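You operate a simulated robot arm through the tools that you are given. There is no shell and no other tool. Be economical: measure what you need, move in short steps, check, and stop when the job is done.

You are at the controls of a simulated robot arm. One attempt, no reset.

## Task
Put two of the car fobs from the fitting bench on the green wash board. Then take the job sign on the fitting bench and put it away on the stand deck. Then fetch the towel eight and stand it on the cart shelf. Then take the filter two and leave it on top of the measuring cup. Then fetch the hard pad and set it on the bench top. Then fetch the frame seven and stand it on the soak bench top. Then open the remover lid. The order counts. Set down upright: job sign, towel eight, filter two, frame seven.

Only the result counts: the job must be done as asked and must still hold three seconds after the hand-in. Knocking over, shifting, dropping, spilling or breaking anything else fails it. A push-on lid holds only when it is set on centred and level and pressed home; a screw cap is set on level and turned clockwise until tight. Flat cloth is picked up by pressing the open fingertips on it (5 to 10 N) and closing them slowly along it; thin cloth reads only 2 to 8 mm in the jaws.

## Robot
A 7-joint arm with a three-finger gripper on a trunk, on a base that drives. Base frame: it is fixed to the floor where the robot stands at the start and does not move with it; the origin is under the middle of the robot, x ahead of it, y to its left, z up; the surface under the hand at the start is at about z = 80. Lengths are in cm, angles in degrees, forces in N, time in s.
Its first joint turns from -166.0 to 166.0 degrees. Places, roughly: bench top [330, -210, 90]; car fob [150, 25, 100]; cart shelf [0, -390, 60]; filter two [325, -175, 100]; frame seven [175, -25, 75]; hard pad [175, -75, 75]; job sign [125, 25, 100]; measuring cup [75, -50, 75]; remover lid [130, 190, 90]; soak bench top [380, -50, 80]; stand deck [-200, -770, 90]; towel eight [150, 0, 100]; wash board (15x25x2 cm) [170, 10, 90]. Payload 2.69 kg.
The TCP is the grasp point between the finger pads, 2.9 cm short of the fingertips. In the tool frame z runs along the fingers and y along their closing line. The gripper opens to 12 cm. The gripper's body begins 7.8 cm behind the TCP.
Orientation is that of the tool frame in the base frame, as [roll, pitch, yaw] about the fixed x, y, z axes, in that order (R = Rz(yaw) Ry(pitch) Rx(roll)). With the fingers straight down and closing along the base's y, the tool's x points along the base's -x, its y along +y and its z along -z.

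## Interface
- The arm moves only by the tool jog_arm. Its argument "increments" is a list of rows, each a list of 7 numbers: the shift along the tool's x, y, z in cm, then the turn, a rotation vector about the tool's x, y, z in degrees, then the gripper command, from -1 (fully open) to 1 (shut), values between in proportion. In form: [[x, y, z, rx, ry, rz, grip], ...]. A call has 1 to 12 rows; each row shifts and turns the commanded pose from where the row before left it, along the tool's axes as they then stand. Each row takes 0.2 s and may step no farther than 5 cm and 8.6 degrees from the row before; otherwise, or with a gripper value out of range, the whole call is refused. A pose out of reach is approached as far as the arm can. The call stops where the force on the tool passes 40 N (or 10 N more than at its start, if that is more) or the arm is blocked; 0.2 s more then pass. The fingers move at their own pace and stop on an object; they squeeze with about 33 N. The grip force told is the motor's: it shows also when the fingers shut on nothing. Time passes only in rows, and 0.2 s behind the last, so rows that do not move let the fingers close. It gives the time, the measured TCP pose, the force on the tool (base axes), the opening and the grip force at its end, in the units of the frame above (readings bear some noise), with the torque about the TCP (base axes, N m) and any sound that the robot's microphone picked up, and new pictures: "pictures" is both (left out), scene, wrist or none.
- Cameras (640 x 400 px; columns grow to the right, rows downward): "scene" is now at [30.26, 15.38, 139.66]; the picture's right is [-0.41, -0.91, 0.00], its down [-0.44, 0.20, -0.88] and it looks along [0.80, -0.36, -0.48] (base axes); focal length 288 px, centre (320, 200). "wrist" rides on the gripper at [6.3, 0, -10.4] in the tool frame; the picture's right is [0.00, 1.00, 0.00], its down [-0.83, 0.00, -0.56] and it looks along [-0.56, 0.00, 0.83] (tool axes); focal length 275 px, centre (320, 200). There is no depth. A picture from a camera that has moved, and an enlarged one, comes with that camera's place and axes in the base frame and with its lens.
- move_column(by): slides the trunk up (or, below 0, down) by that many cm; the arm and the scene camera ride with it, the base frame stays. It gives what a move gives, with no picture.
- roll_base(legs): drives the robot by 1 to 6 legs, each [ahead, left, turn to the left] in cm, cm and degrees, along the robot's own axes; the way and the turn of a leg run together, so that a leg with both is an arc; at most 150 cm and 180 degrees a leg. The arm and the cameras ride along, it lands a little off, and it stops where it bumps. It gives what a move gives, and a new picture of the scene camera.
- pan_tilt(pan, tilt): turns the head with the scene camera to pan (to the left, within 143 degrees either way) and tilt (down, from -29 to 69), counted from straight ahead of the robot. It gives what a move gives, and a new picture of the scene camera.
- inspect(camera, box): a new picture of the part [left, top, right, bottom] of that camera's present view, enlarged. The clock stands still meanwhile.
- close_job(): hands the job in; it is judged then, once.

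Work in short steps. Places have to be worked out from the pictures, the camera data and where the tool is seen: move nearer, look again, correct. Check each grasp and each placing, and mend what went wrong. You have 217 turns and 260 pictures in all, those below and enlarged ones among them. Open the gripper and draw the arm clear of the work before you hand the job in, unless the task says otherwise; then end with one line.

The tools are called as name(argument=value, ...) on one line, values as JSON. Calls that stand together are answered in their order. jog_arm: Moves the arm, as the interface text tells. Its arguments: {"type":"object","properties":{"increments":{"type":"array"},"pictures":{"type":"string","enum":["both","scene","wrist","none"]}},"required":["increments"]} The other tools are called the same way: move_column (by) slides the trunk up or down; roll_base (legs) drives the base; pan_tilt (pan, tilt) turns the head that bears the scene camera; inspect (camera, box) takes an enlarged picture of a part of a camera's view; close_job () hands the job in.

At the start:

```text
time: 0.0
position: [55.98, -17.62, 117.77]
ee_rot: [180.0, 0.1, -180.0]
contact_force: [0.4, -0.2, -0.4]
torque: [0.02, 0.01, -0.04]
grip_width: 12.01
gripper_force: 0.0
trunk travel left (down, up): [-37.5, 21.1]
robot x, y, heading: [0.44, -0.03, 0.0]
head pan, tilt: [-24.2, 28.8]
```

scene: 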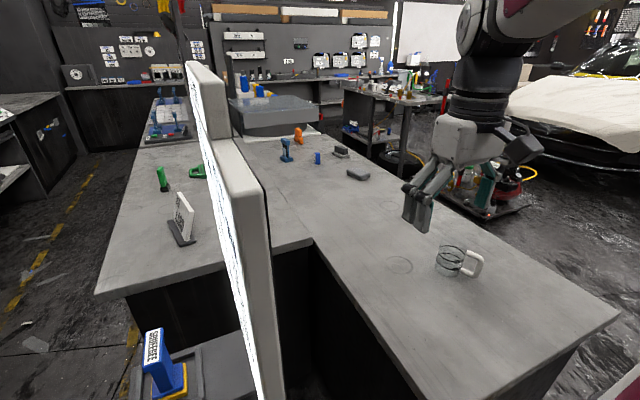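
wrist: 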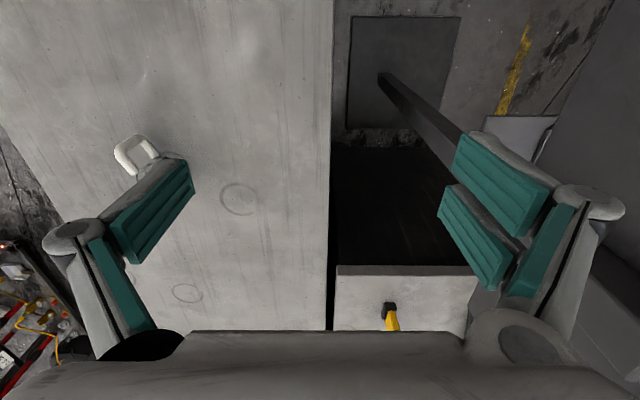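

I'll look around first; enlarging the current scene view to identify objects.

inspect(camera="scene", box=[90, 80, 290, 260])

inspect(camera="scene", box=[220, 60, 460, 210])

pan_tilt(pan=10, tilt=25)

```text
2.22 times, centred on (190, 170) of scene
camera zoom: at [30.26, 15.38, 139.66], right [-0.41, -0.91, 0.0], down [-0.44, 0.2, -0.88], along [0.8, -0.36, -0.48], focal length 641 px, centre (609, 267)
```

zoom: 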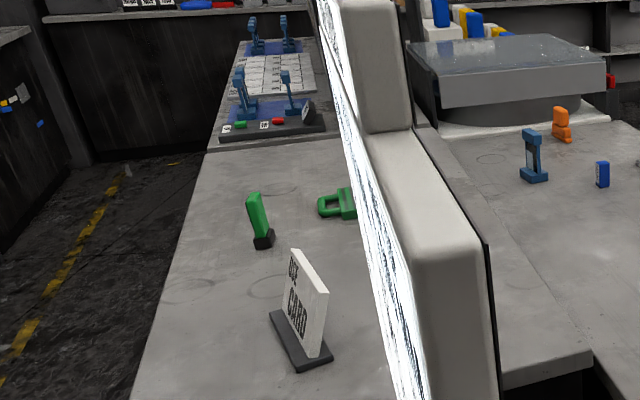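

```text
2.67 times, centred on (340, 135) of scene
camera zoom: at [30.26, 15.38, 139.66], right [-0.41, -0.91, 0.0], down [-0.44, 0.2, -0.88], along [0.8, -0.36, -0.48], focal length 769 px, centre (267, 373)
```

zoom: 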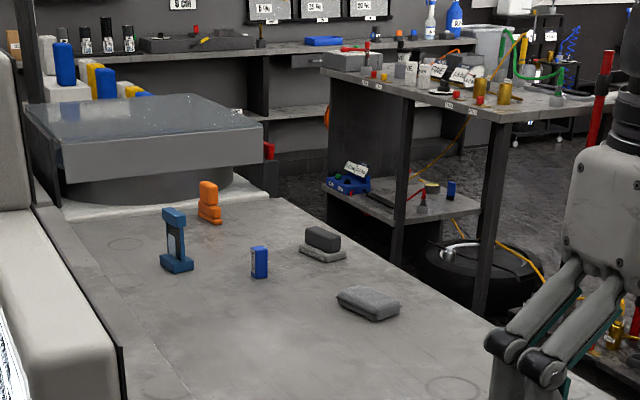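

```text
time: 1.0
position: [55.99, -17.54, 117.69]
ee_rot: [179.9, 0.0, -180.0]
contact_force: [0.1, 0.0, 0.2]
torque: [-0.02, -0.02, 0.0]
grip_width: 12.0
gripper_force: 0.1
trunk travel left (down, up): [-37.5, 21.1]
robot x, y, heading: [-0.01, -0.08, -0.1]
head pan, tilt: [10.0, 25.0]
camera scene: at [31.05, 20.7, 140.27], right [0.17, -0.98, 0.0], down [-0.42, -0.07, -0.91], along [0.89, 0.16, -0.42], focal length 288 px, centre (320, 200)
```

scene: 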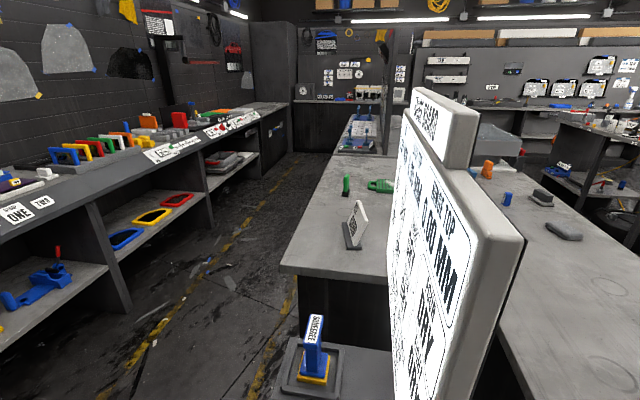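

Zooming in on the bench, the tool board behind, and the partition's text.

inspect(camera="scene", box=[320, 100, 420, 260])

inspect(camera="scene", box=[380, 80, 530, 400])

inspect(camera="scene", box=[0, 80, 300, 260])

move_column(by=21)

pan_tilt(pan=-5, tilt=25)

```text
2.50 times, centred on (370, 180) of scene
camera zoom: at [31.05, 20.7, 140.27], right [0.17, -0.98, 0.0], down [-0.42, -0.07, -0.91], along [0.89, 0.16, -0.42], focal length 721 px, centre (195, 250)
```

zoom: 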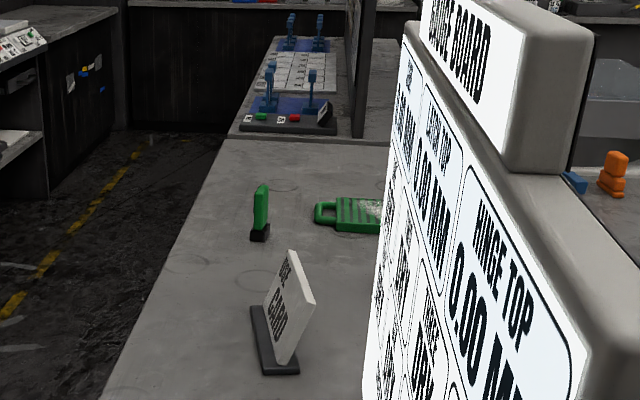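

```text
1.25 times, centred on (455, 240) of scene
camera zoom: at [31.05, 20.7, 140.27], right [0.17, -0.98, 0.0], down [-0.42, -0.07, -0.91], along [0.89, 0.16, -0.42], focal length 360 px, centre (151, 150)
```

zoom: 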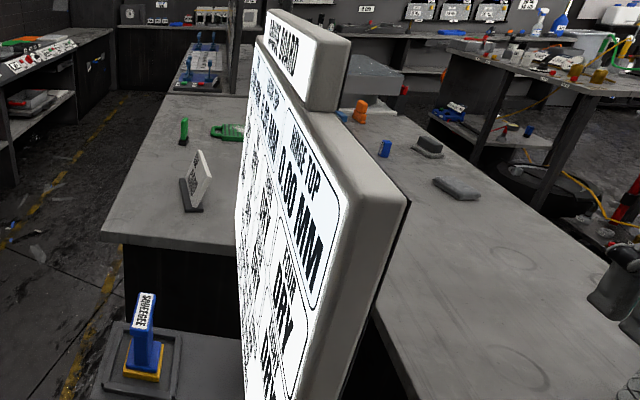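

```text
2.13 times, centred on (150, 170) of scene
camera zoom: at [31.05, 20.7, 140.27], right [0.17, -0.98, 0.0], down [-0.42, -0.07, -0.91], along [0.89, 0.16, -0.42], focal length 615 px, centre (683, 264)
```

zoom: 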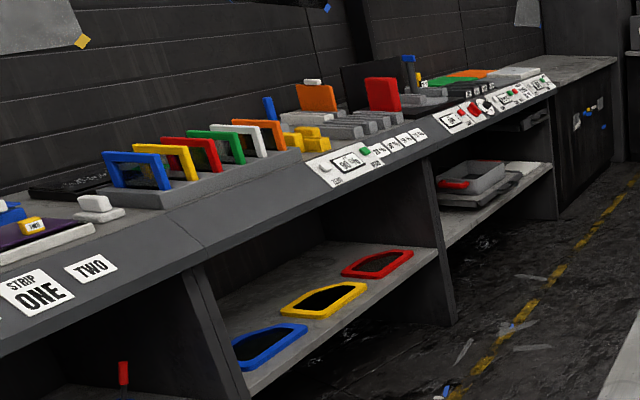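

```text
time: 3.2
position: [55.92, -17.48, 138.67]
ee_rot: [180.0, 0.0, 180.0]
contact_force: [0.0, -0.6, 0.3]
torque: [-0.01, -0.02, -0.02]
grip_width: 12.03
gripper_force: 0.2
trunk travel left (down, up): [-58.5, 0.1]
robot x, y, heading: [-0.06, -0.37, 0.0]
head pan, tilt: [10.0, 25.0]
```

```text
time: 4.0
position: [55.97, -17.61, 138.75]
ee_rot: [-180.0, 0.0, 180.0]
contact_force: [0.1, -0.5, 0.0]
torque: [-0.01, 0.0, 0.01]
grip_width: 12.01
gripper_force: 0.0
trunk travel left (down, up): [-58.5, 0.1]
robot x, y, heading: [-0.05, -0.37, 0.0]
head pan, tilt: [-5.0, 25.0]
camera scene: at [11.67, 18.31, 161.26], right [-0.09, -1.0, 0.0], down [-0.42, 0.04, -0.91], along [0.9, -0.08, -0.42], focal length 288 px, centre (320, 200)
```

scene: 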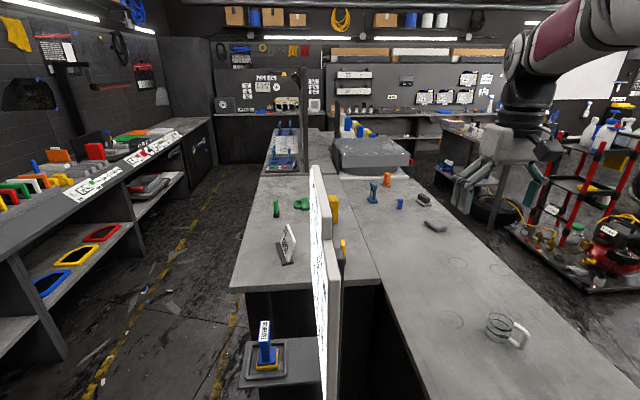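

The fitting bench is best reached from the aisle on its left (y≈105). Checking that the floor to the left is clear first.

pan_tilt(pan=70, tilt=40)

pan_tilt(pan=-60, tilt=25)

pan_tilt(pan=-130, tilt=20)

pan_tilt(pan=20, tilt=45)

```text
time: 5.5
position: [55.94, -17.65, 138.71]
ee_rot: [-179.9, 0.0, 180.0]
contact_force: [0.9, 0.3, -0.8]
torque: [0.01, 0.03, 0.0]
grip_width: 12.01
gripper_force: 0.1
trunk travel left (down, up): [-58.5, 0.1]
robot x, y, heading: [0.15, 0.01, 0.0]
head pan, tilt: [70.0, 40.0]
camera scene: at [5.4, 27.1, 158.93], right [0.94, -0.34, 0.0], down [-0.22, -0.6, -0.77], along [0.26, 0.72, -0.64], focal length 288 px, centre (320, 200)
```

scene: 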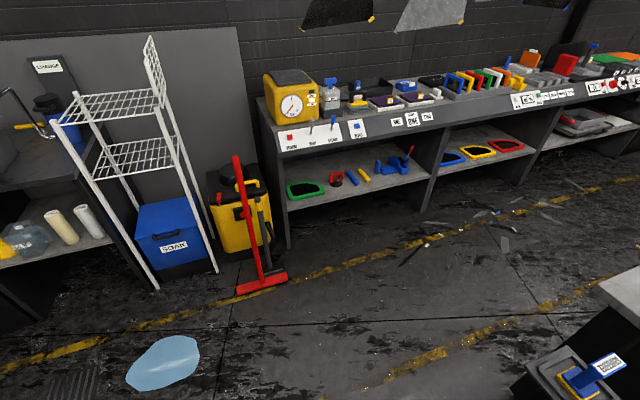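

```text
time: 7.6
position: [55.92, -17.64, 138.7]
ee_rot: [180.0, 0.0, 180.0]
contact_force: [0.3, -0.4, 0.1]
torque: [0.01, -0.04, 0.02]
grip_width: 12.04
gripper_force: 0.1
trunk travel left (down, up): [-58.5, 0.1]
robot x, y, heading: [0.19, -0.01, -0.1]
head pan, tilt: [-60.0, 25.0]
camera scene: at [7.1, 11.13, 161.26], right [-0.87, -0.5, 0.0], down [-0.21, 0.37, -0.91], along [0.45, -0.78, -0.42], focal length 288 px, centre (320, 200)
```

scene: 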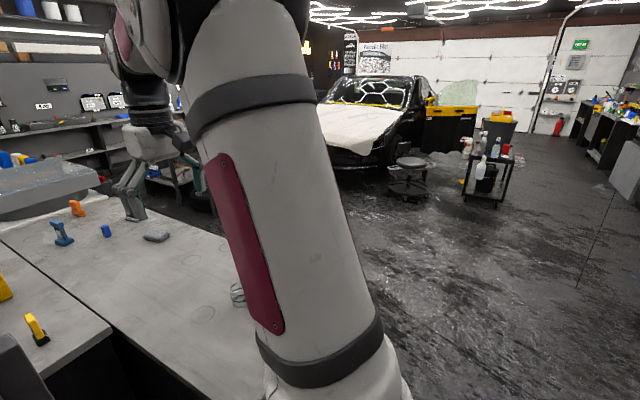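

```text
time: 9.0
position: [55.84, -17.65, 138.82]
ee_rot: [180.0, 0.0, 180.0]
contact_force: [-0.3, 0.6, -0.5]
torque: [-0.02, -0.01, -0.02]
grip_width: 11.99
gripper_force: 0.1
trunk travel left (down, up): [-58.5, 0.1]
robot x, y, heading: [0.13, 0.06, 0.1]
head pan, tilt: [-130.0, 20.0]
camera scene: at [-3.49, 11.97, 162.07], right [-0.77, 0.64, 0.0], down [0.22, 0.26, -0.94], along [-0.6, -0.72, -0.34], focal length 288 px, centre (320, 200)
```

scene: 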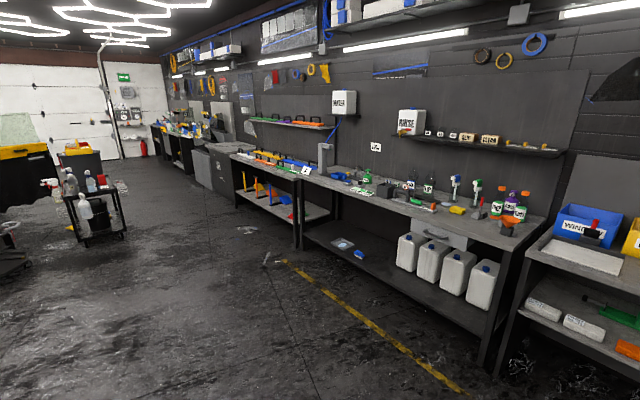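

```text
time: 11.4
position: [55.91, -17.61, 138.79]
ee_rot: [-179.9, 0.0, -180.0]
contact_force: [-0.1, -0.8, 0.6]
torque: [0.01, 0.02, -0.03]
grip_width: 11.98
gripper_force: 0.1
trunk travel left (down, up): [-58.5, 0.1]
robot x, y, heading: [-0.32, 0.1, 0.1]
head pan, tilt: [20.0, 45.0]
camera scene: at [10.13, 21.89, 158.2], right [0.34, -0.94, 0.0], down [-0.66, -0.24, -0.71], along [0.66, 0.24, -0.71], focal length 288 px, centre (320, 200)
```

scene: 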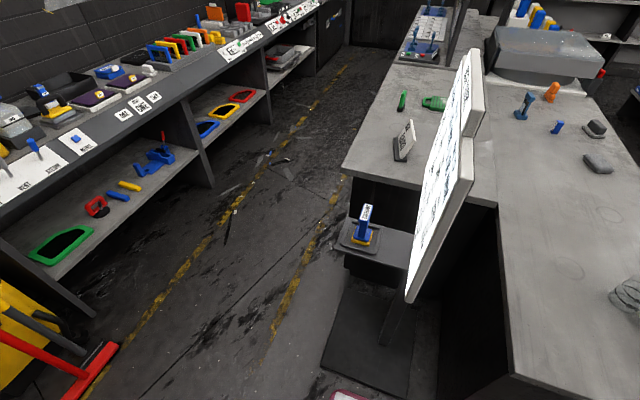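

The aisle between y≈46 and y≈165 is clear. Drive left 90, ahead 145, turn right to face the bench.

roll_base(legs=[[0, 90, 0], [145, 0, 0], [0, 0, -90]])

pan_tilt(pan=0, tilt=50)

```text
time: 26.5
position: [126.58, 30.5, 138.76]
ee_rot: [179.9, -0.1, 90.0]
contact_force: [1.2, 0.3, -0.4]
torque: [0.02, 0.0, -0.03]
grip_width: 12.0
gripper_force: 0.0
trunk travel left (down, up): [-58.5, 0.1]
robot x, y, heading: [144.18, 86.45, -90.1]
head pan, tilt: [20.0, 45.0]
camera scene: at [165.74, 76.45, 158.2], right [-0.94, -0.34, 0.0], down [-0.24, 0.66, -0.71], along [0.24, -0.66, -0.71], focal length 288 px, centre (320, 200)
```

scene: 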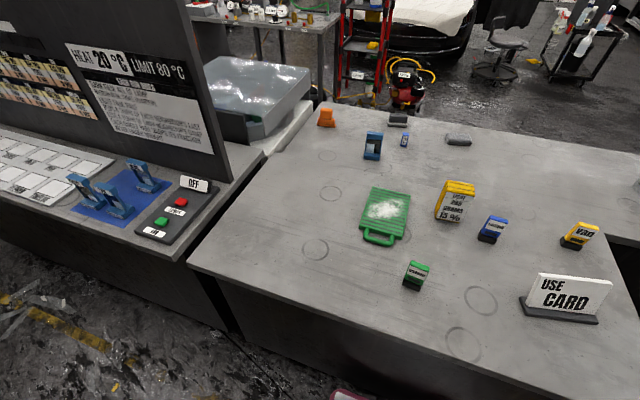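

```text
time: 27.4
position: [126.38, 30.47, 138.82]
ee_rot: [180.0, 0.1, 90.1]
contact_force: [-0.2, 0.3, -0.2]
torque: [-0.01, -0.01, 0.01]
grip_width: 12.0
gripper_force: 0.0
trunk travel left (down, up): [-58.5, 0.1]
robot x, y, heading: [144.0, 86.49, -89.6]
head pan, tilt: [0.0, 50.0]
camera scene: at [162.97, 76.39, 157.51], right [-1.0, 0.0, 0.0], down [0.0, 0.77, -0.64], along [0.0, -0.64, -0.77], focal length 288 px, centre (320, 200)
```

scene: 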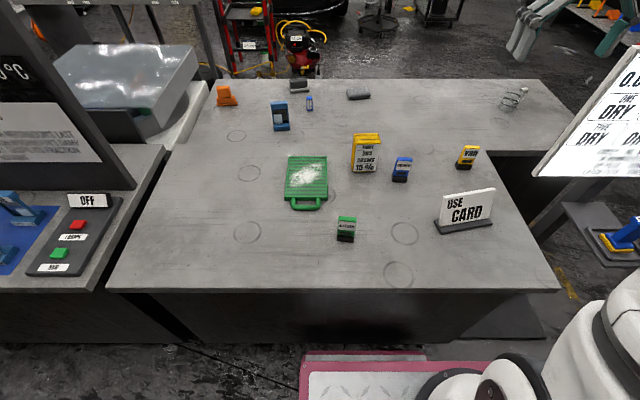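

Now a clear view. Enlarging to identify fobs, towel, etc.

inspect(camera="scene", box=[270, 120, 420, 250])

inspect(camera="scene", box=[370, 70, 560, 250])

inspect(camera="scene", box=[200, 60, 390, 180])

```text
3.08 times, centred on (345, 185) of scene
camera zoom: at [162.97, 76.39, 157.51], right [-1.0, 0.0, 0.0], down [0.0, 0.77, -0.64], along [0.0, -0.64, -0.77], focal length 887 px, centre (243, 246)
```

zoom: 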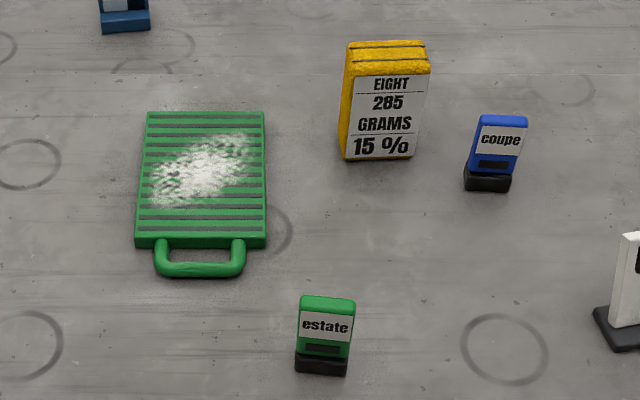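

```text
2.22 times, centred on (465, 160) of scene
camera zoom: at [162.97, 76.39, 157.51], right [-1.0, 0.0, 0.0], down [0.0, 0.77, -0.64], along [0.0, -0.64, -0.77], focal length 641 px, centre (-2, 289)
```

zoom: 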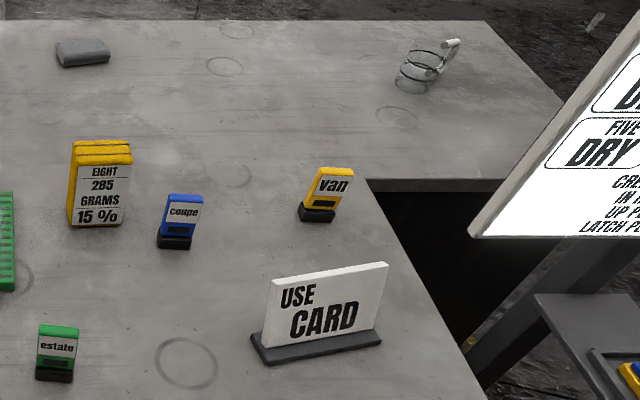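

```text
3.33 times, centred on (295, 120) of scene
camera zoom: at [162.97, 76.39, 157.51], right [-1.0, 0.0, 0.0], down [0.0, 0.77, -0.64], along [0.0, -0.64, -0.77], focal length 961 px, centre (403, 467)
```

zoom: 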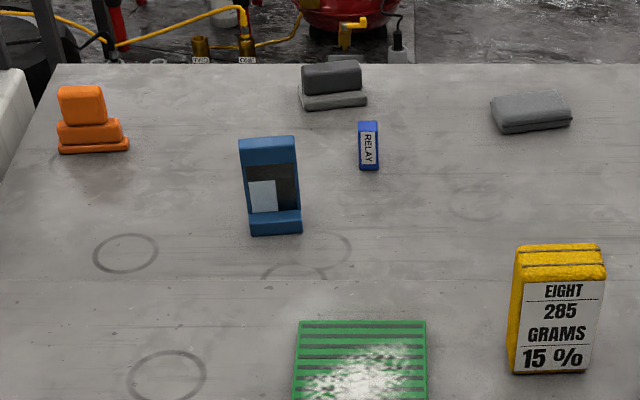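

Green "estate" fob ≈(155.5,31), blue "coupe" ≈(134.5,7), board ≈(169,12). Green is a bit close, so I back 6 cm and move the hand over the green fob.

roll_base(legs=[[-6, 0, 0]])

jog_arm(increments=[[-1, 5, 5, 0, 0, 0, -1], [-1, 5, 5, 0, 0, 0, -1], [-1, 5, 5, 0, 0, 0, -1], [-1, 5, 4, 0, 0, 0, -1], [-1, 5, 4, 0, 0, 0, -1], [0, 4, 4, 0, 0, 0, -1]])

```text
time: 28.3
position: [126.38, 36.66, 138.66]
ee_rot: [-179.9, 0.0, 90.1]
contact_force: [1.0, -0.8, 0.9]
torque: [0.0, 0.02, 0.01]
grip_width: 12.0
gripper_force: 0.1
trunk travel left (down, up): [-58.5, 0.1]
robot x, y, heading: [143.93, 92.68, -89.8]
head pan, tilt: [0.0, 50.0]
camera scene: at [162.96, 82.53, 157.51], right [-1.0, 0.0, 0.0], down [0.0, 0.77, -0.64], along [0.0, -0.64, -0.77], focal length 288 px, centre (320, 200)
```

scene: 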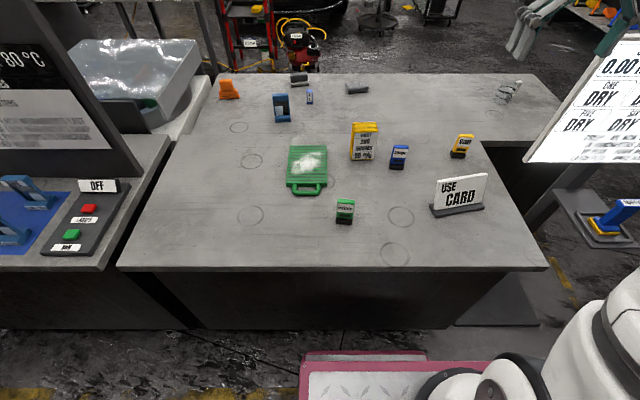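

```text
refused: row 1 steps farther than a row can; nothing moved
```

Step limit is the vector norm; splitting smaller.

jog_arm(increments=[[-0.6, 3.3, 3.3, 0, 0, 0, -1], [-0.6, 3.3, 3.3, 0, 0, 0, -1], [-0.6, 3.3, 3.3, 0, 0, 0, -1], [-0.6, 3.3, 3.3, 0, 0, 0, -1], [-0.6, 3.3, 3.3, 0, 0, 0, -1], [-0.6, 3.3, 3.3, 0, 0, 0, -1], [-0.6, 3.3, 3.3, 0, 0, 0, -1], [-0.6, 3.3, 3.0, 0, 0, 0, -1], [-0.6, 2.5, 1, 0, 0, 0, -1]])

```text
time: 30.3
position: [155.34, 31.57, 111.56]
ee_rot: [-179.9, 0.0, 90.0]
contact_force: [-1.4, 0.1, 0.4]
torque: [-0.02, -0.02, 0.04]
grip_width: 11.98
gripper_force: 0.0
trunk travel left (down, up): [-58.5, 0.1]
robot x, y, heading: [143.9, 92.35, -90.0]
head pan, tilt: [0.0, 50.0]
camera scene: at [162.92, 82.54, 157.51], right [-1.0, 0.0, 0.0], down [0.0, 0.77, -0.64], along [0.0, -0.64, -0.77], focal length 288 px, centre (320, 200)
camera wrist: at [155.12, 37.76, 122.13], right [1.0, 0.01, 0.0], down [0.0, -0.83, 0.56], along [0.0, -0.56, -0.83], focal length 275 px, centre (320, 200)
```

scene: 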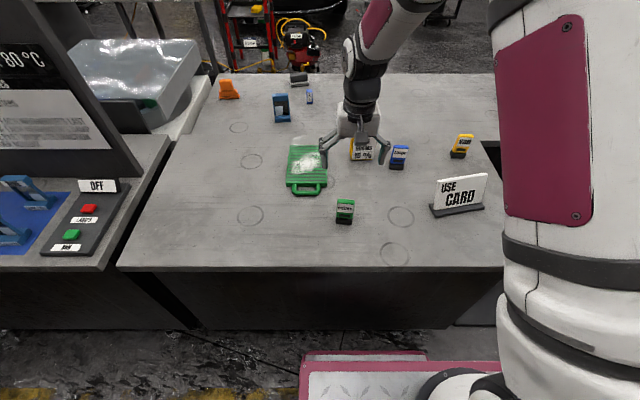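
wrist: 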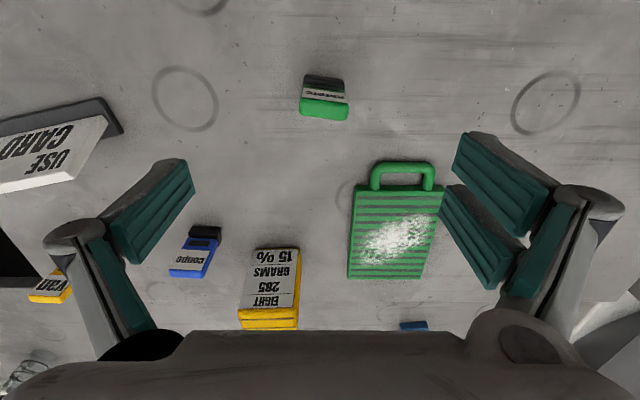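

Triangulation of wrist and scene gives bench z≈84.5, green fob at ≈(155.7,30.6), top ≈94. Descend open, to z≈90.5.

jog_arm(increments=[[-0.8, 0.3, 4, 0, 0, 0, -1], [0, 0, 4.5, 0, 0, 0, -1], [0, 0, 4.5, 0, 0, 0, -1], [0, 0, 4, 0, 0, 0, -1], [0, 0, 2, 0, 0, 0, -1], [0, 0, 2, 0, 0, 0, -1]])

```text
time: 31.7
position: [155.55, 30.56, 90.75]
ee_rot: [180.0, 0.0, 90.1]
contact_force: [-0.5, 1.3, 0.8]
torque: [0.04, -0.02, 0.01]
grip_width: 12.01
gripper_force: 0.0
trunk travel left (down, up): [-58.5, 0.1]
robot x, y, heading: [144.14, 92.85, -89.7]
head pan, tilt: [0.0, 50.0]
camera scene: at [162.96, 82.55, 157.51], right [-1.0, 0.0, 0.0], down [0.0, 0.77, -0.64], along [0.0, -0.64, -0.77], focal length 288 px, centre (320, 200)
camera wrist: at [155.42, 36.85, 101.12], right [1.0, 0.01, 0.0], down [0.0, -0.83, 0.56], along [0.0, -0.56, -0.83], focal length 275 px, centre (320, 200)
```

scene: 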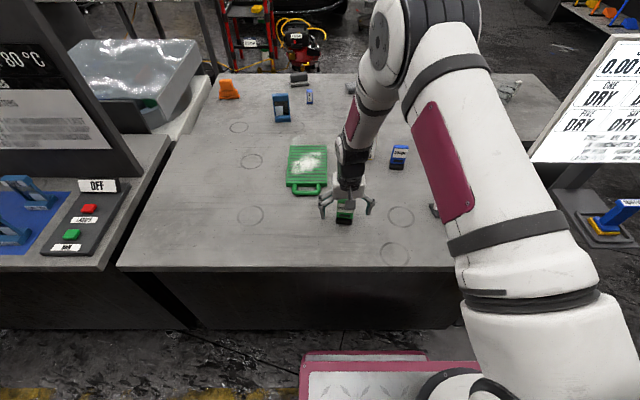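
wrist: 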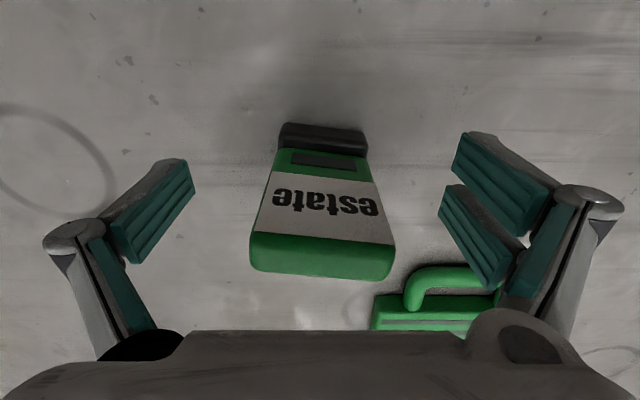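

Fob is centred between fingers, its middle slightly further (y≈29.6). Shift 0.9 cm forward and close.

jog_arm(increments=[[-0.9, 0, 0.2, 0, 0, 0, -1], [0, 0, 0, 0, 0, 0, 1], [0, 0, 0, 0, 0, 0, 1], [0, 0, 0, 0, 0, 0, 1]], pictures="wrist")

```text
time: 32.7
position: [155.57, 29.75, 90.53]
ee_rot: [180.0, 0.0, 90.1]
contact_force: [-1.0, -0.5, 2.5]
torque: [0.01, 0.04, -0.05]
grip_width: 5.06
gripper_force: 33.5
trunk travel left (down, up): [-58.5, 0.1]
robot x, y, heading: [143.85, 92.77, -90.0]
head pan, tilt: [0.0, 50.0]
camera wrist: at [155.43, 35.93, 100.98], right [1.0, 0.01, 0.0], down [0.0, -0.83, 0.56], along [0.0, -0.56, -0.83], focal length 275 px, centre (320, 200)
```

wrist: 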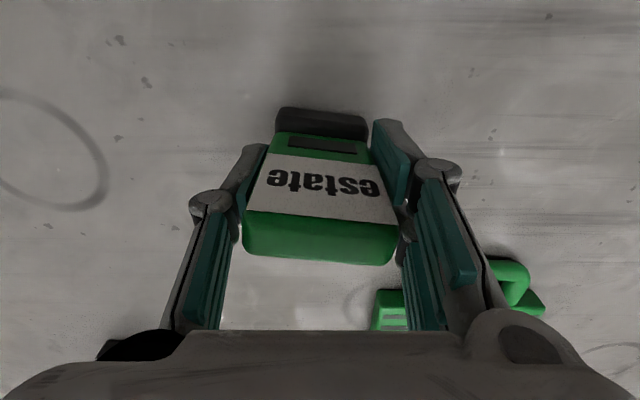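

Held (5.06 cm). Lift and carry to over the board's far part at ≈(170.5,4).

jog_arm(increments=[[0, 0, -4, 0, 0, 0, 1], [0, 0, -4, 0, 0, 0, 1], [-4, 2.3, 0, 0, 0, 0, 1], [-4, 2.3, 0, 0, 0, 0, 1], [-4, 2.3, 0, 0, 0, 0, 1], [-4, 2.3, 0, 0, 0, 0, 1], [-4, 2.3, 0, 0, 0, 0, 1], [-4, 2.3, 0, 0, 0, 0, 1], [-1.7, 1.1, 0, 0, 0, 0, 1]])

```text
time: 34.7
position: [166.71, 12.58, 99.48]
ee_rot: [-179.9, 0.0, 90.1]
contact_force: [0.2, -0.6, -1.6]
torque: [-0.01, 0.02, 0.0]
grip_width: 5.06
gripper_force: 32.6
out of reach, approached as far as the arm can: row 7, 8, 9
trunk travel left (down, up): [-58.5, 0.1]
robot x, y, heading: [143.76, 93.2, -89.9]
head pan, tilt: [0.0, 50.0]
camera scene: at [162.97, 82.54, 157.51], right [-1.0, 0.0, 0.0], down [0.0, 0.77, -0.64], along [0.0, -0.64, -0.77], focal length 288 px, centre (320, 200)
camera wrist: at [166.59, 18.8, 109.88], right [1.0, 0.01, 0.0], down [0.01, -0.83, 0.56], along [0.0, -0.56, -0.83], focal length 275 px, centre (320, 200)
```

scene: 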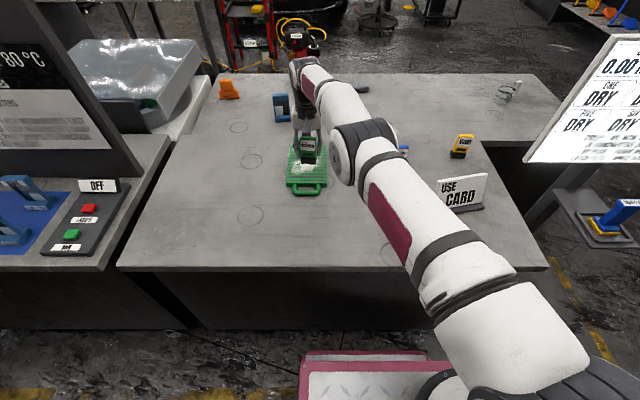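
wrist: 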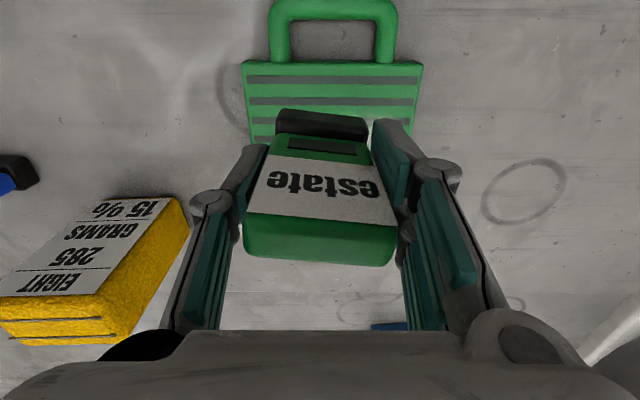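

Reach is limited with the column up. Drive 8 cm ahead, which also carries the fob over the board's rear part.

roll_base(legs=[[8, 0, 0]])

jog_arm(increments=[[0, 3.5, 0, 0, 0, 0, 1], [0, 0, 2, 0, 0, 0, 1], [0, 0, 2, 0, 0, 0, 1]])

```text
time: 35.8
position: [166.64, 4.69, 99.43]
ee_rot: [179.9, -0.1, 90.0]
contact_force: [-0.4, -0.5, -1.2]
torque: [0.01, 0.01, 0.03]
grip_width: 5.05
gripper_force: 33.4
trunk travel left (down, up): [-58.5, 0.1]
robot x, y, heading: [143.94, 84.78, -89.8]
head pan, tilt: [0.0, 50.0]
camera scene: at [162.95, 74.69, 157.51], right [-1.0, 0.0, 0.0], down [0.0, 0.77, -0.64], along [0.0, -0.64, -0.77], focal length 288 px, centre (320, 200)
```

scene: 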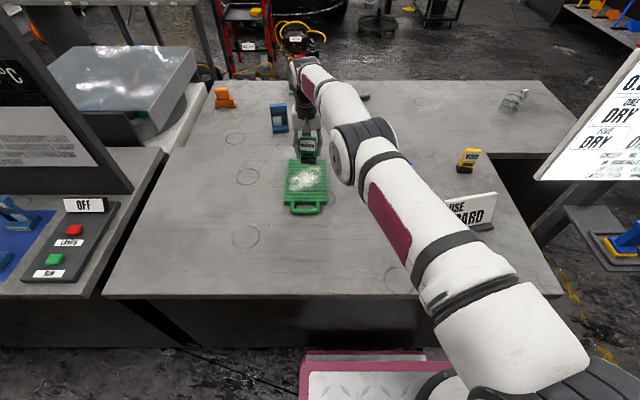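

```text
time: 36.6
position: [169.57, 6.17, 95.66]
ee_rot: [180.0, 0.0, 90.0]
contact_force: [0.7, 0.0, -2.1]
torque: [-0.05, -0.04, -0.01]
grip_width: 5.05
gripper_force: 33.2
out of reach, approached as far as the arm can: row 1, 3
trunk travel left (down, up): [-58.5, 0.1]
robot x, y, heading: [143.7, 84.22, -89.9]
head pan, tilt: [0.0, 50.0]
camera scene: at [162.95, 74.68, 157.51], right [-1.0, 0.0, 0.0], down [0.0, 0.77, -0.64], along [0.0, -0.64, -0.77], focal length 288 px, centre (320, 200)
camera wrist: at [169.44, 12.37, 106.08], right [1.0, 0.0, 0.0], down [0.0, -0.83, 0.56], along [0.0, -0.56, -0.83], focal length 275 px, centre (320, 200)
```

scene: 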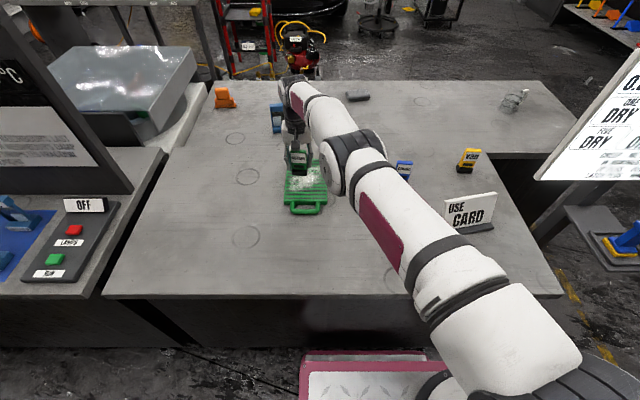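
wrist: 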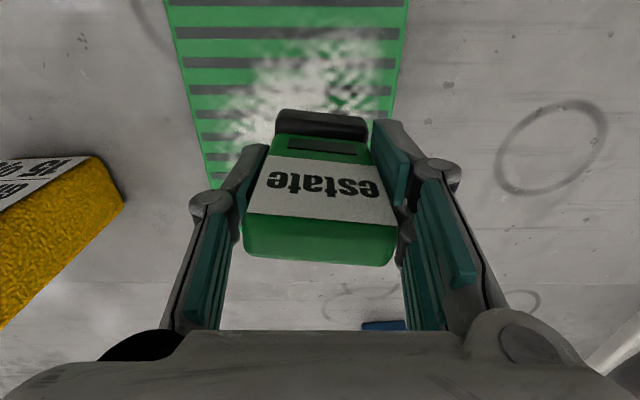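

Fob base is ≈3 cm above the board. Lower the column 2.5 and then touch down with the arm.

move_column(by=-2.3)

jog_arm(increments=[[0, 0, 0.3, 0, 0, 0, 1]], pictures="none")

```text
time: 37.3
position: [169.55, 6.0, 93.31]
ee_rot: [-180.0, 0.1, 90.0]
contact_force: [0.3, -0.2, 0.0]
torque: [0.03, 0.0, 0.0]
grip_width: 5.02
gripper_force: 33.1
trunk travel left (down, up): [-56.2, 2.4]
robot x, y, heading: [144.11, 84.63, -89.9]
head pan, tilt: [0.0, 50.0]
```

```text
time: 37.7
position: [169.63, 5.93, 92.93]
ee_rot: [180.0, 0.0, 90.1]
contact_force: [-1.1, -0.1, -1.0]
torque: [0.03, 0.01, 0.0]
grip_width: 5.06
gripper_force: 33.1
trunk travel left (down, up): [-56.2, 2.4]
robot x, y, heading: [143.64, 84.82, -89.9]
head pan, tilt: [0.0, 50.0]
```

Good, tracking works here. Small steps down until contact force rises.

jog_arm(increments=[[0, 0, 0.25, 0, 0, 0, 1], [0, 0, 0.15, 0, 0, 0, 1]], pictures="none")

jog_arm(increments=[[0, 0, 0.15, 0, 0, 0, 1], [0, 0, 0, 0, 0, 0, 1]], pictures="wrist")

```text
time: 38.3
position: [169.52, 5.93, 92.58]
ee_rot: [-180.0, 0.0, 90.0]
contact_force: [0.3, -0.1, 1.0]
torque: [0.01, -0.01, -0.02]
grip_width: 5.05
gripper_force: 33.1
trunk travel left (down, up): [-56.2, 2.4]
robot x, y, heading: [143.81, 84.34, -90.1]
head pan, tilt: [0.0, 50.0]
```

```text
time: 38.9
position: [169.58, 5.97, 92.54]
ee_rot: [-180.0, 0.0, 90.0]
contact_force: [0.1, 0.7, 10.0]
torque: [0.12, 0.06, -0.08]
grip_width: 5.05
gripper_force: 32.9
trunk travel left (down, up): [-56.2, 2.4]
robot x, y, heading: [144.32, 84.83, -89.8]
head pan, tilt: [0.0, 50.0]
camera wrist: at [169.5, 12.26, 103.0], right [1.0, 0.0, 0.0], down [0.0, -0.83, 0.56], along [0.0, -0.56, -0.83], focal length 275 px, centre (320, 200)
```

wrist: 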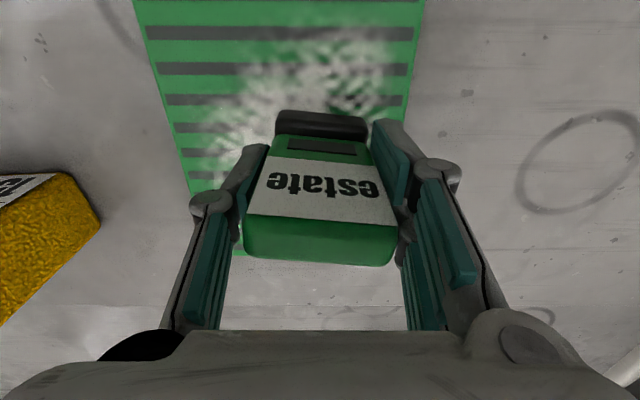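

Contact at 92.5 (10 N). Open and rise.

jog_arm(increments=[[0, 0, 0, 0, 0, 0, -0.3], [0, 0, 0, 0, 0, 0, -0.3], [0, 0, -3, 0, 0, 0, -0.3], [0, 0, -5, 0, 0, 0, -0.3], [0, 0, -5, 0, 0, 0, -1], [0, 0, -3, 0, 0, 0, -1]])

```text
time: 40.3
position: [169.53, 5.96, 108.23]
ee_rot: [180.0, 0.0, 89.9]
contact_force: [0.4, 0.6, -0.3]
torque: [0.04, 0.0, -0.01]
grip_width: 11.98
gripper_force: 0.2
trunk travel left (down, up): [-56.2, 2.4]
robot x, y, heading: [144.27, 84.71, -90.0]
head pan, tilt: [0.0, 50.0]
camera scene: at [162.96, 71.56, 155.28], right [-1.0, 0.0, 0.0], down [0.0, 0.77, -0.64], along [0.0, -0.64, -0.77], focal length 288 px, centre (320, 200)
camera wrist: at [169.42, 12.36, 118.69], right [1.0, 0.0, 0.0], down [0.0, -0.83, 0.56], along [0.0, -0.56, -0.83], focal length 275 px, centre (320, 200)
```

scene: 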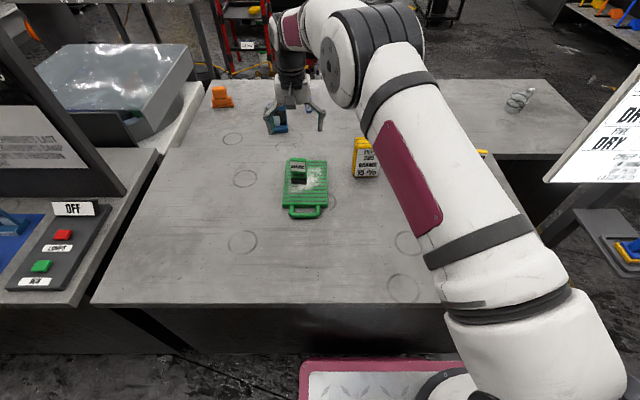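
wrist: 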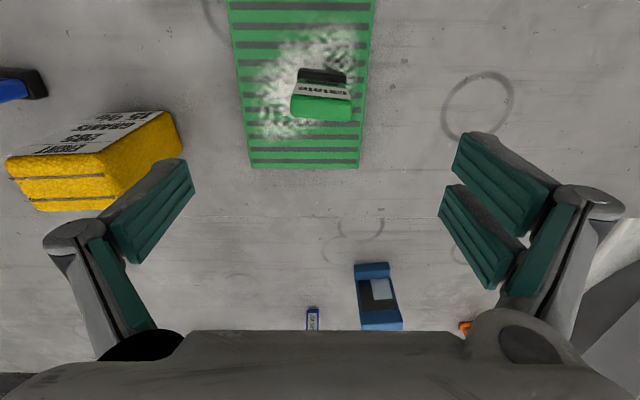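

Green fob stands on the board. Move the hand over to the blue fob.

jog_arm(increments=[[0.5, -5, 0, 0, 0, 0, -1], [0.5, -4.9, 0, 0, 0, 0, -1], [0.5, -4.9, 0, 0, 0, 0, -1], [0.5, -4.9, 0, 0, 0, 0, -1], [0.5, -4.9, 0, 0, 0, 0, -1], [0.5, -4.9, 0, 0, 0, 0, -1], [0.5, -4.9, 0, 0, 0, 0, -1]])

```text
refused: row 1 steps farther than a row can; nothing moved
```

Retry within the limit.

jog_arm(increments=[[0.5, -4.9, 0, 0, 0, 0, -1], [0.5, -4.9, 0, 0, 0, 0, -1], [0.5, -4.9, 0, 0, 0, 0, -1], [0.5, -4.9, 0, 0, 0, 0, -1], [0.5, -4.9, 0, 0, 0, 0, -1], [0.5, -4.9, 0, 0, 0, 0, -1], [0.5, -4.9, 0, 0, 0, 0, -1]])

```text
time: 41.9
position: [135.21, 9.45, 108.27]
ee_rot: [180.0, 0.1, 90.0]
contact_force: [-0.2, 0.3, 0.6]
torque: [0.01, 0.14, -0.02]
grip_width: 11.98
gripper_force: 0.1
trunk travel left (down, up): [-56.2, 2.4]
robot x, y, heading: [143.64, 84.76, -89.7]
head pan, tilt: [0.0, 50.0]
camera scene: at [163.02, 71.57, 155.27], right [-1.0, 0.0, 0.0], down [0.0, 0.77, -0.64], along [0.0, -0.64, -0.77], focal length 288 px, centre (320, 200)
camera wrist: at [135.1, 15.74, 118.81], right [1.0, 0.01, 0.0], down [0.01, -0.83, 0.56], along [0.0, -0.56, -0.83], focal length 275 px, centre (320, 200)
```

scene: 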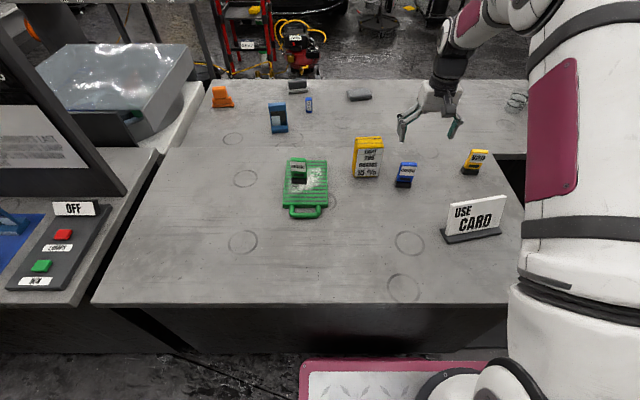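
wrist: 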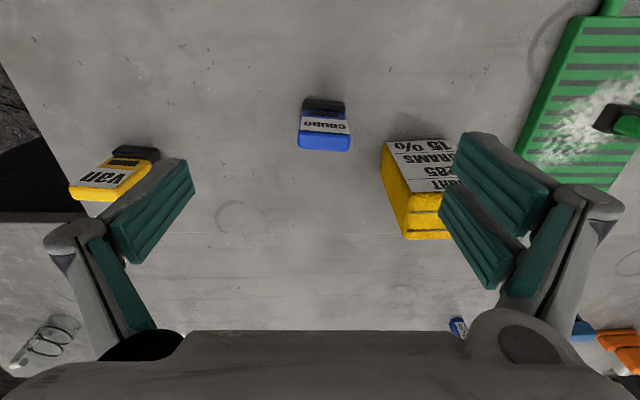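

Blue fob at ≈(135.6,5.6), towel's left side at x≈143. Descend with 8.4 cm opening.

jog_arm(increments=[[-3.9, 0.3, 0, 0, 0, 0, -0.4], [0, 0, 4.8, 0, 0, 0, -0.4], [0, 0, 4.8, 0, 0, 0, -0.4], [0, 0, 4.8, 0, 0, 0, -0.4], [0, 0, 3.4, 0, 0, 0, -0.4]], pictures="wrist")

```text
time: 43.1
position: [135.79, 5.47, 90.52]
ee_rot: [-179.9, 0.1, 90.0]
contact_force: [0.9, 0.5, 1.4]
torque: [-0.04, -0.01, 0.02]
grip_width: 8.41
gripper_force: 0.1
trunk travel left (down, up): [-56.2, 2.4]
robot x, y, heading: [143.88, 85.1, -90.0]
head pan, tilt: [0.0, 50.0]
camera wrist: at [135.59, 11.85, 101.03], right [1.0, 0.0, 0.0], down [0.0, -0.83, 0.56], along [0.0, -0.56, -0.83], focal length 275 px, centre (320, 200)
```

wrist: 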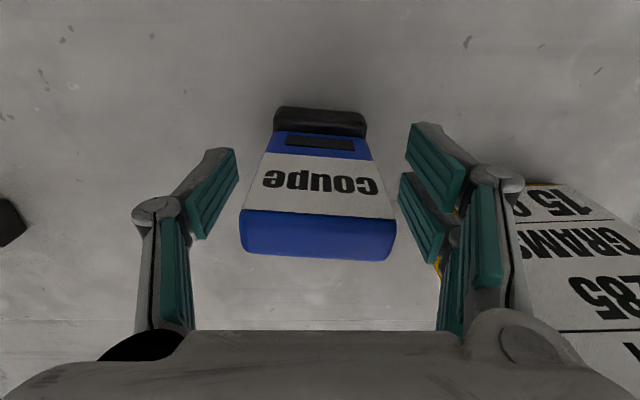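

Aligned. Close, lift to ≈106.

jog_arm(increments=[[0, 0, 0, 0, 0, 0, 1], [0, 0, 0, 0, 0, 0, 1], [0, 0, 0, 0, 0, 0, 1], [0, 0, -4, 0, 0, 0, 1], [0, 0, -4, 0, 0, 0, 1], [0, 0, -4, 0, 0, 0, 1], [2, 0, -3.5, 0, 0, 0, 1]], pictures="wrist")

```text
time: 44.7
position: [135.43, 7.47, 106.06]
ee_rot: [-180.0, 0.0, 90.1]
contact_force: [0.6, -1.8, -1.6]
torque: [0.04, -0.02, -0.01]
grip_width: 5.03
gripper_force: 33.3
trunk travel left (down, up): [-56.2, 2.4]
robot x, y, heading: [143.97, 84.72, -89.7]
head pan, tilt: [0.0, 50.0]
camera wrist: at [135.51, 13.92, 116.53], right [1.0, 0.0, 0.0], down [0.0, -0.83, 0.56], along [0.0, -0.56, -0.83], focal length 275 px, centre (320, 200)
```

wrist: 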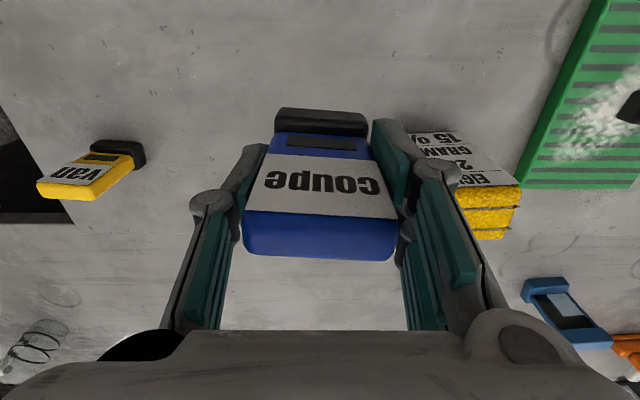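

Carry to over (165.5,12) on the near part of the board.

jog_arm(increments=[[0.65, 4.3, 0, 0, 0, 0, 1], [0.65, 4.3, 0, 0, 0, 0, 1], [0.65, 4.3, 0, 0, 0, 0, 1], [0.65, 4.3, 0, 0, 0, 0, 1], [0.65, 4.3, 0, 0, 0, 0, 1], [0.65, 4.3, 0, 0, 0, 0, 1], [0.65, 4.3, 0, 0, 0, 0, 1], [0, 0, 4, 0, 0, 0, 1], [0, 0, 4, 0, 0, 0, 1], [0, 0, 3, 0, 0, 0, 1]])

```text
time: 46.9
position: [165.71, 11.95, 94.89]
ee_rot: [-180.0, 0.1, 90.0]
contact_force: [-0.4, -0.2, -1.1]
torque: [-0.01, -0.03, 0.0]
grip_width: 5.0
gripper_force: 33.3
trunk travel left (down, up): [-56.2, 2.4]
robot x, y, heading: [143.86, 84.26, -89.9]
head pan, tilt: [0.0, 50.0]
camera scene: at [162.95, 71.58, 155.28], right [-1.0, 0.0, 0.0], down [0.0, 0.77, -0.64], along [0.0, -0.64, -0.77], focal length 288 px, centre (320, 200)
camera wrist: at [165.7, 18.31, 105.47], right [1.0, 0.0, 0.0], down [0.0, -0.83, 0.56], along [0.0, -0.56, -0.83], focal length 275 px, centre (320, 200)
```

scene: 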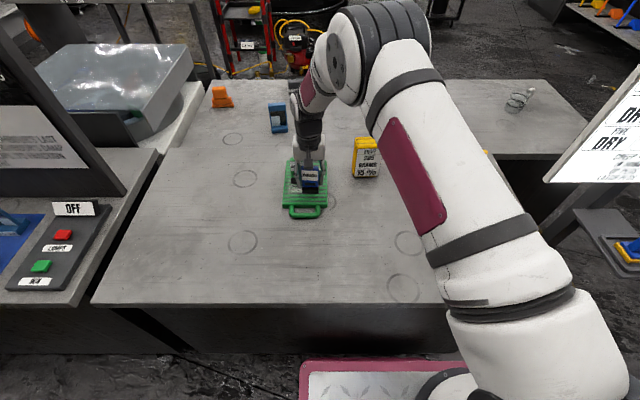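
wrist: 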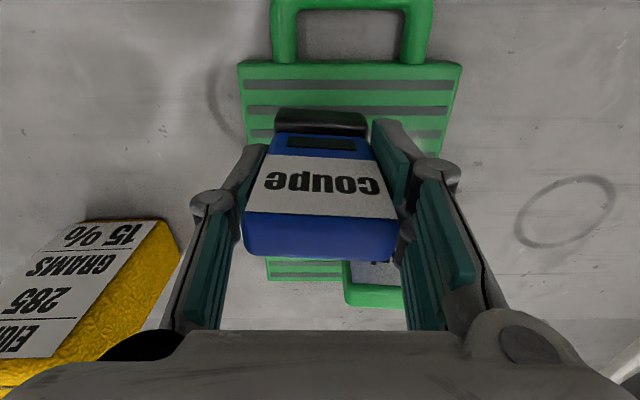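

Well over the board, clear of the green fob. Lower to touch.

jog_arm(increments=[[0, 0, 1.5, 0, 0, 0, 1], [0, 0, 0.5, 0, 0, 0, 1], [0, 0, 0.2, 0, 0, 0, 1], [0, 0, 0.2, 0, 0, 0, 1]], pictures="none")

```text
time: 47.9
position: [165.72, 12.04, 92.76]
ee_rot: [-180.0, 0.1, 90.0]
contact_force: [-0.4, -0.3, -1.4]
torque: [-0.02, -0.01, -0.01]
grip_width: 4.98
gripper_force: 33.3
trunk travel left (down, up): [-56.2, 2.4]
robot x, y, heading: [144.25, 84.57, -90.0]
head pan, tilt: [0.0, 50.0]
```

Not yet touching; a little more.

jog_arm(increments=[[0, 0, 0.2, 0, 0, 0, 1], [0, 0, 0.1, 0, 0, 0, 1], [0, 0, 0, 0, 0, 0, 1]], pictures="none")

```text
time: 48.7
position: [165.68, 12.03, 92.5]
ee_rot: [179.9, 0.0, 89.9]
contact_force: [-0.8, 2.5, 13.0]
torque: [0.2, 0.05, -0.09]
grip_width: 5.0
gripper_force: 33.0
trunk travel left (down, up): [-56.2, 2.4]
robot x, y, heading: [144.08, 84.72, -90.1]
head pan, tilt: [0.0, 50.0]
```

Touching. Release and rise, moving toward the sign.

jog_arm(increments=[[0, 0, 0, 0, 0, 0, -0.3], [0, 0, 0, 0, 0, 0, -0.3], [0, 0, -3, 0, 0, 0, -0.3], [0, 0, -5, 0, 0, 0, -0.3], [0, 0, -5, 0, 0, 0, -1], [0, 0, -5, 0, 0, 0, -1]])

```text
time: 50.1
position: [165.64, 12.05, 110.49]
ee_rot: [-180.0, 0.0, 89.9]
contact_force: [0.3, 0.5, -0.9]
torque: [0.04, 0.02, -0.02]
grip_width: 12.02
gripper_force: 0.1
trunk travel left (down, up): [-56.2, 2.4]
robot x, y, heading: [143.6, 84.74, -89.7]
head pan, tilt: [0.0, 50.0]
camera scene: at [162.97, 71.55, 155.28], right [-1.0, 0.0, 0.0], down [0.0, 0.77, -0.64], along [0.0, -0.64, -0.77], focal length 288 px, centre (320, 200)
camera wrist: at [165.54, 18.33, 121.03], right [1.0, 0.0, 0.0], down [0.0, -0.83, 0.56], along [0.0, -0.56, -0.83], focal length 275 px, centre (320, 200)
```

scene: 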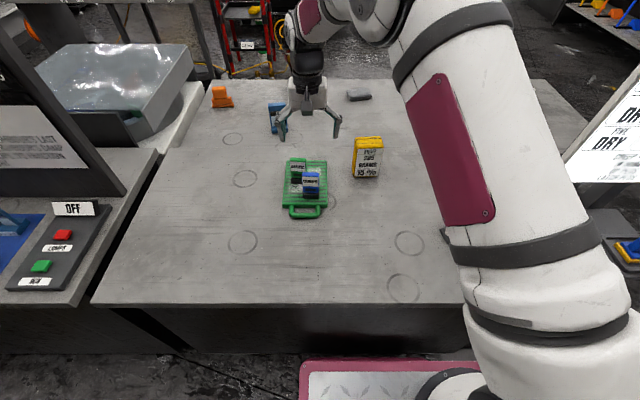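
wrist: 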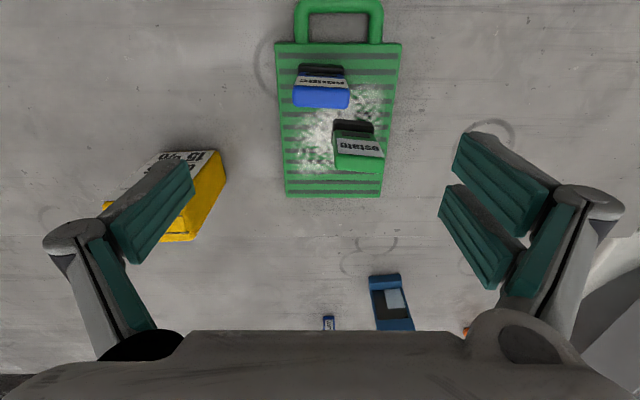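

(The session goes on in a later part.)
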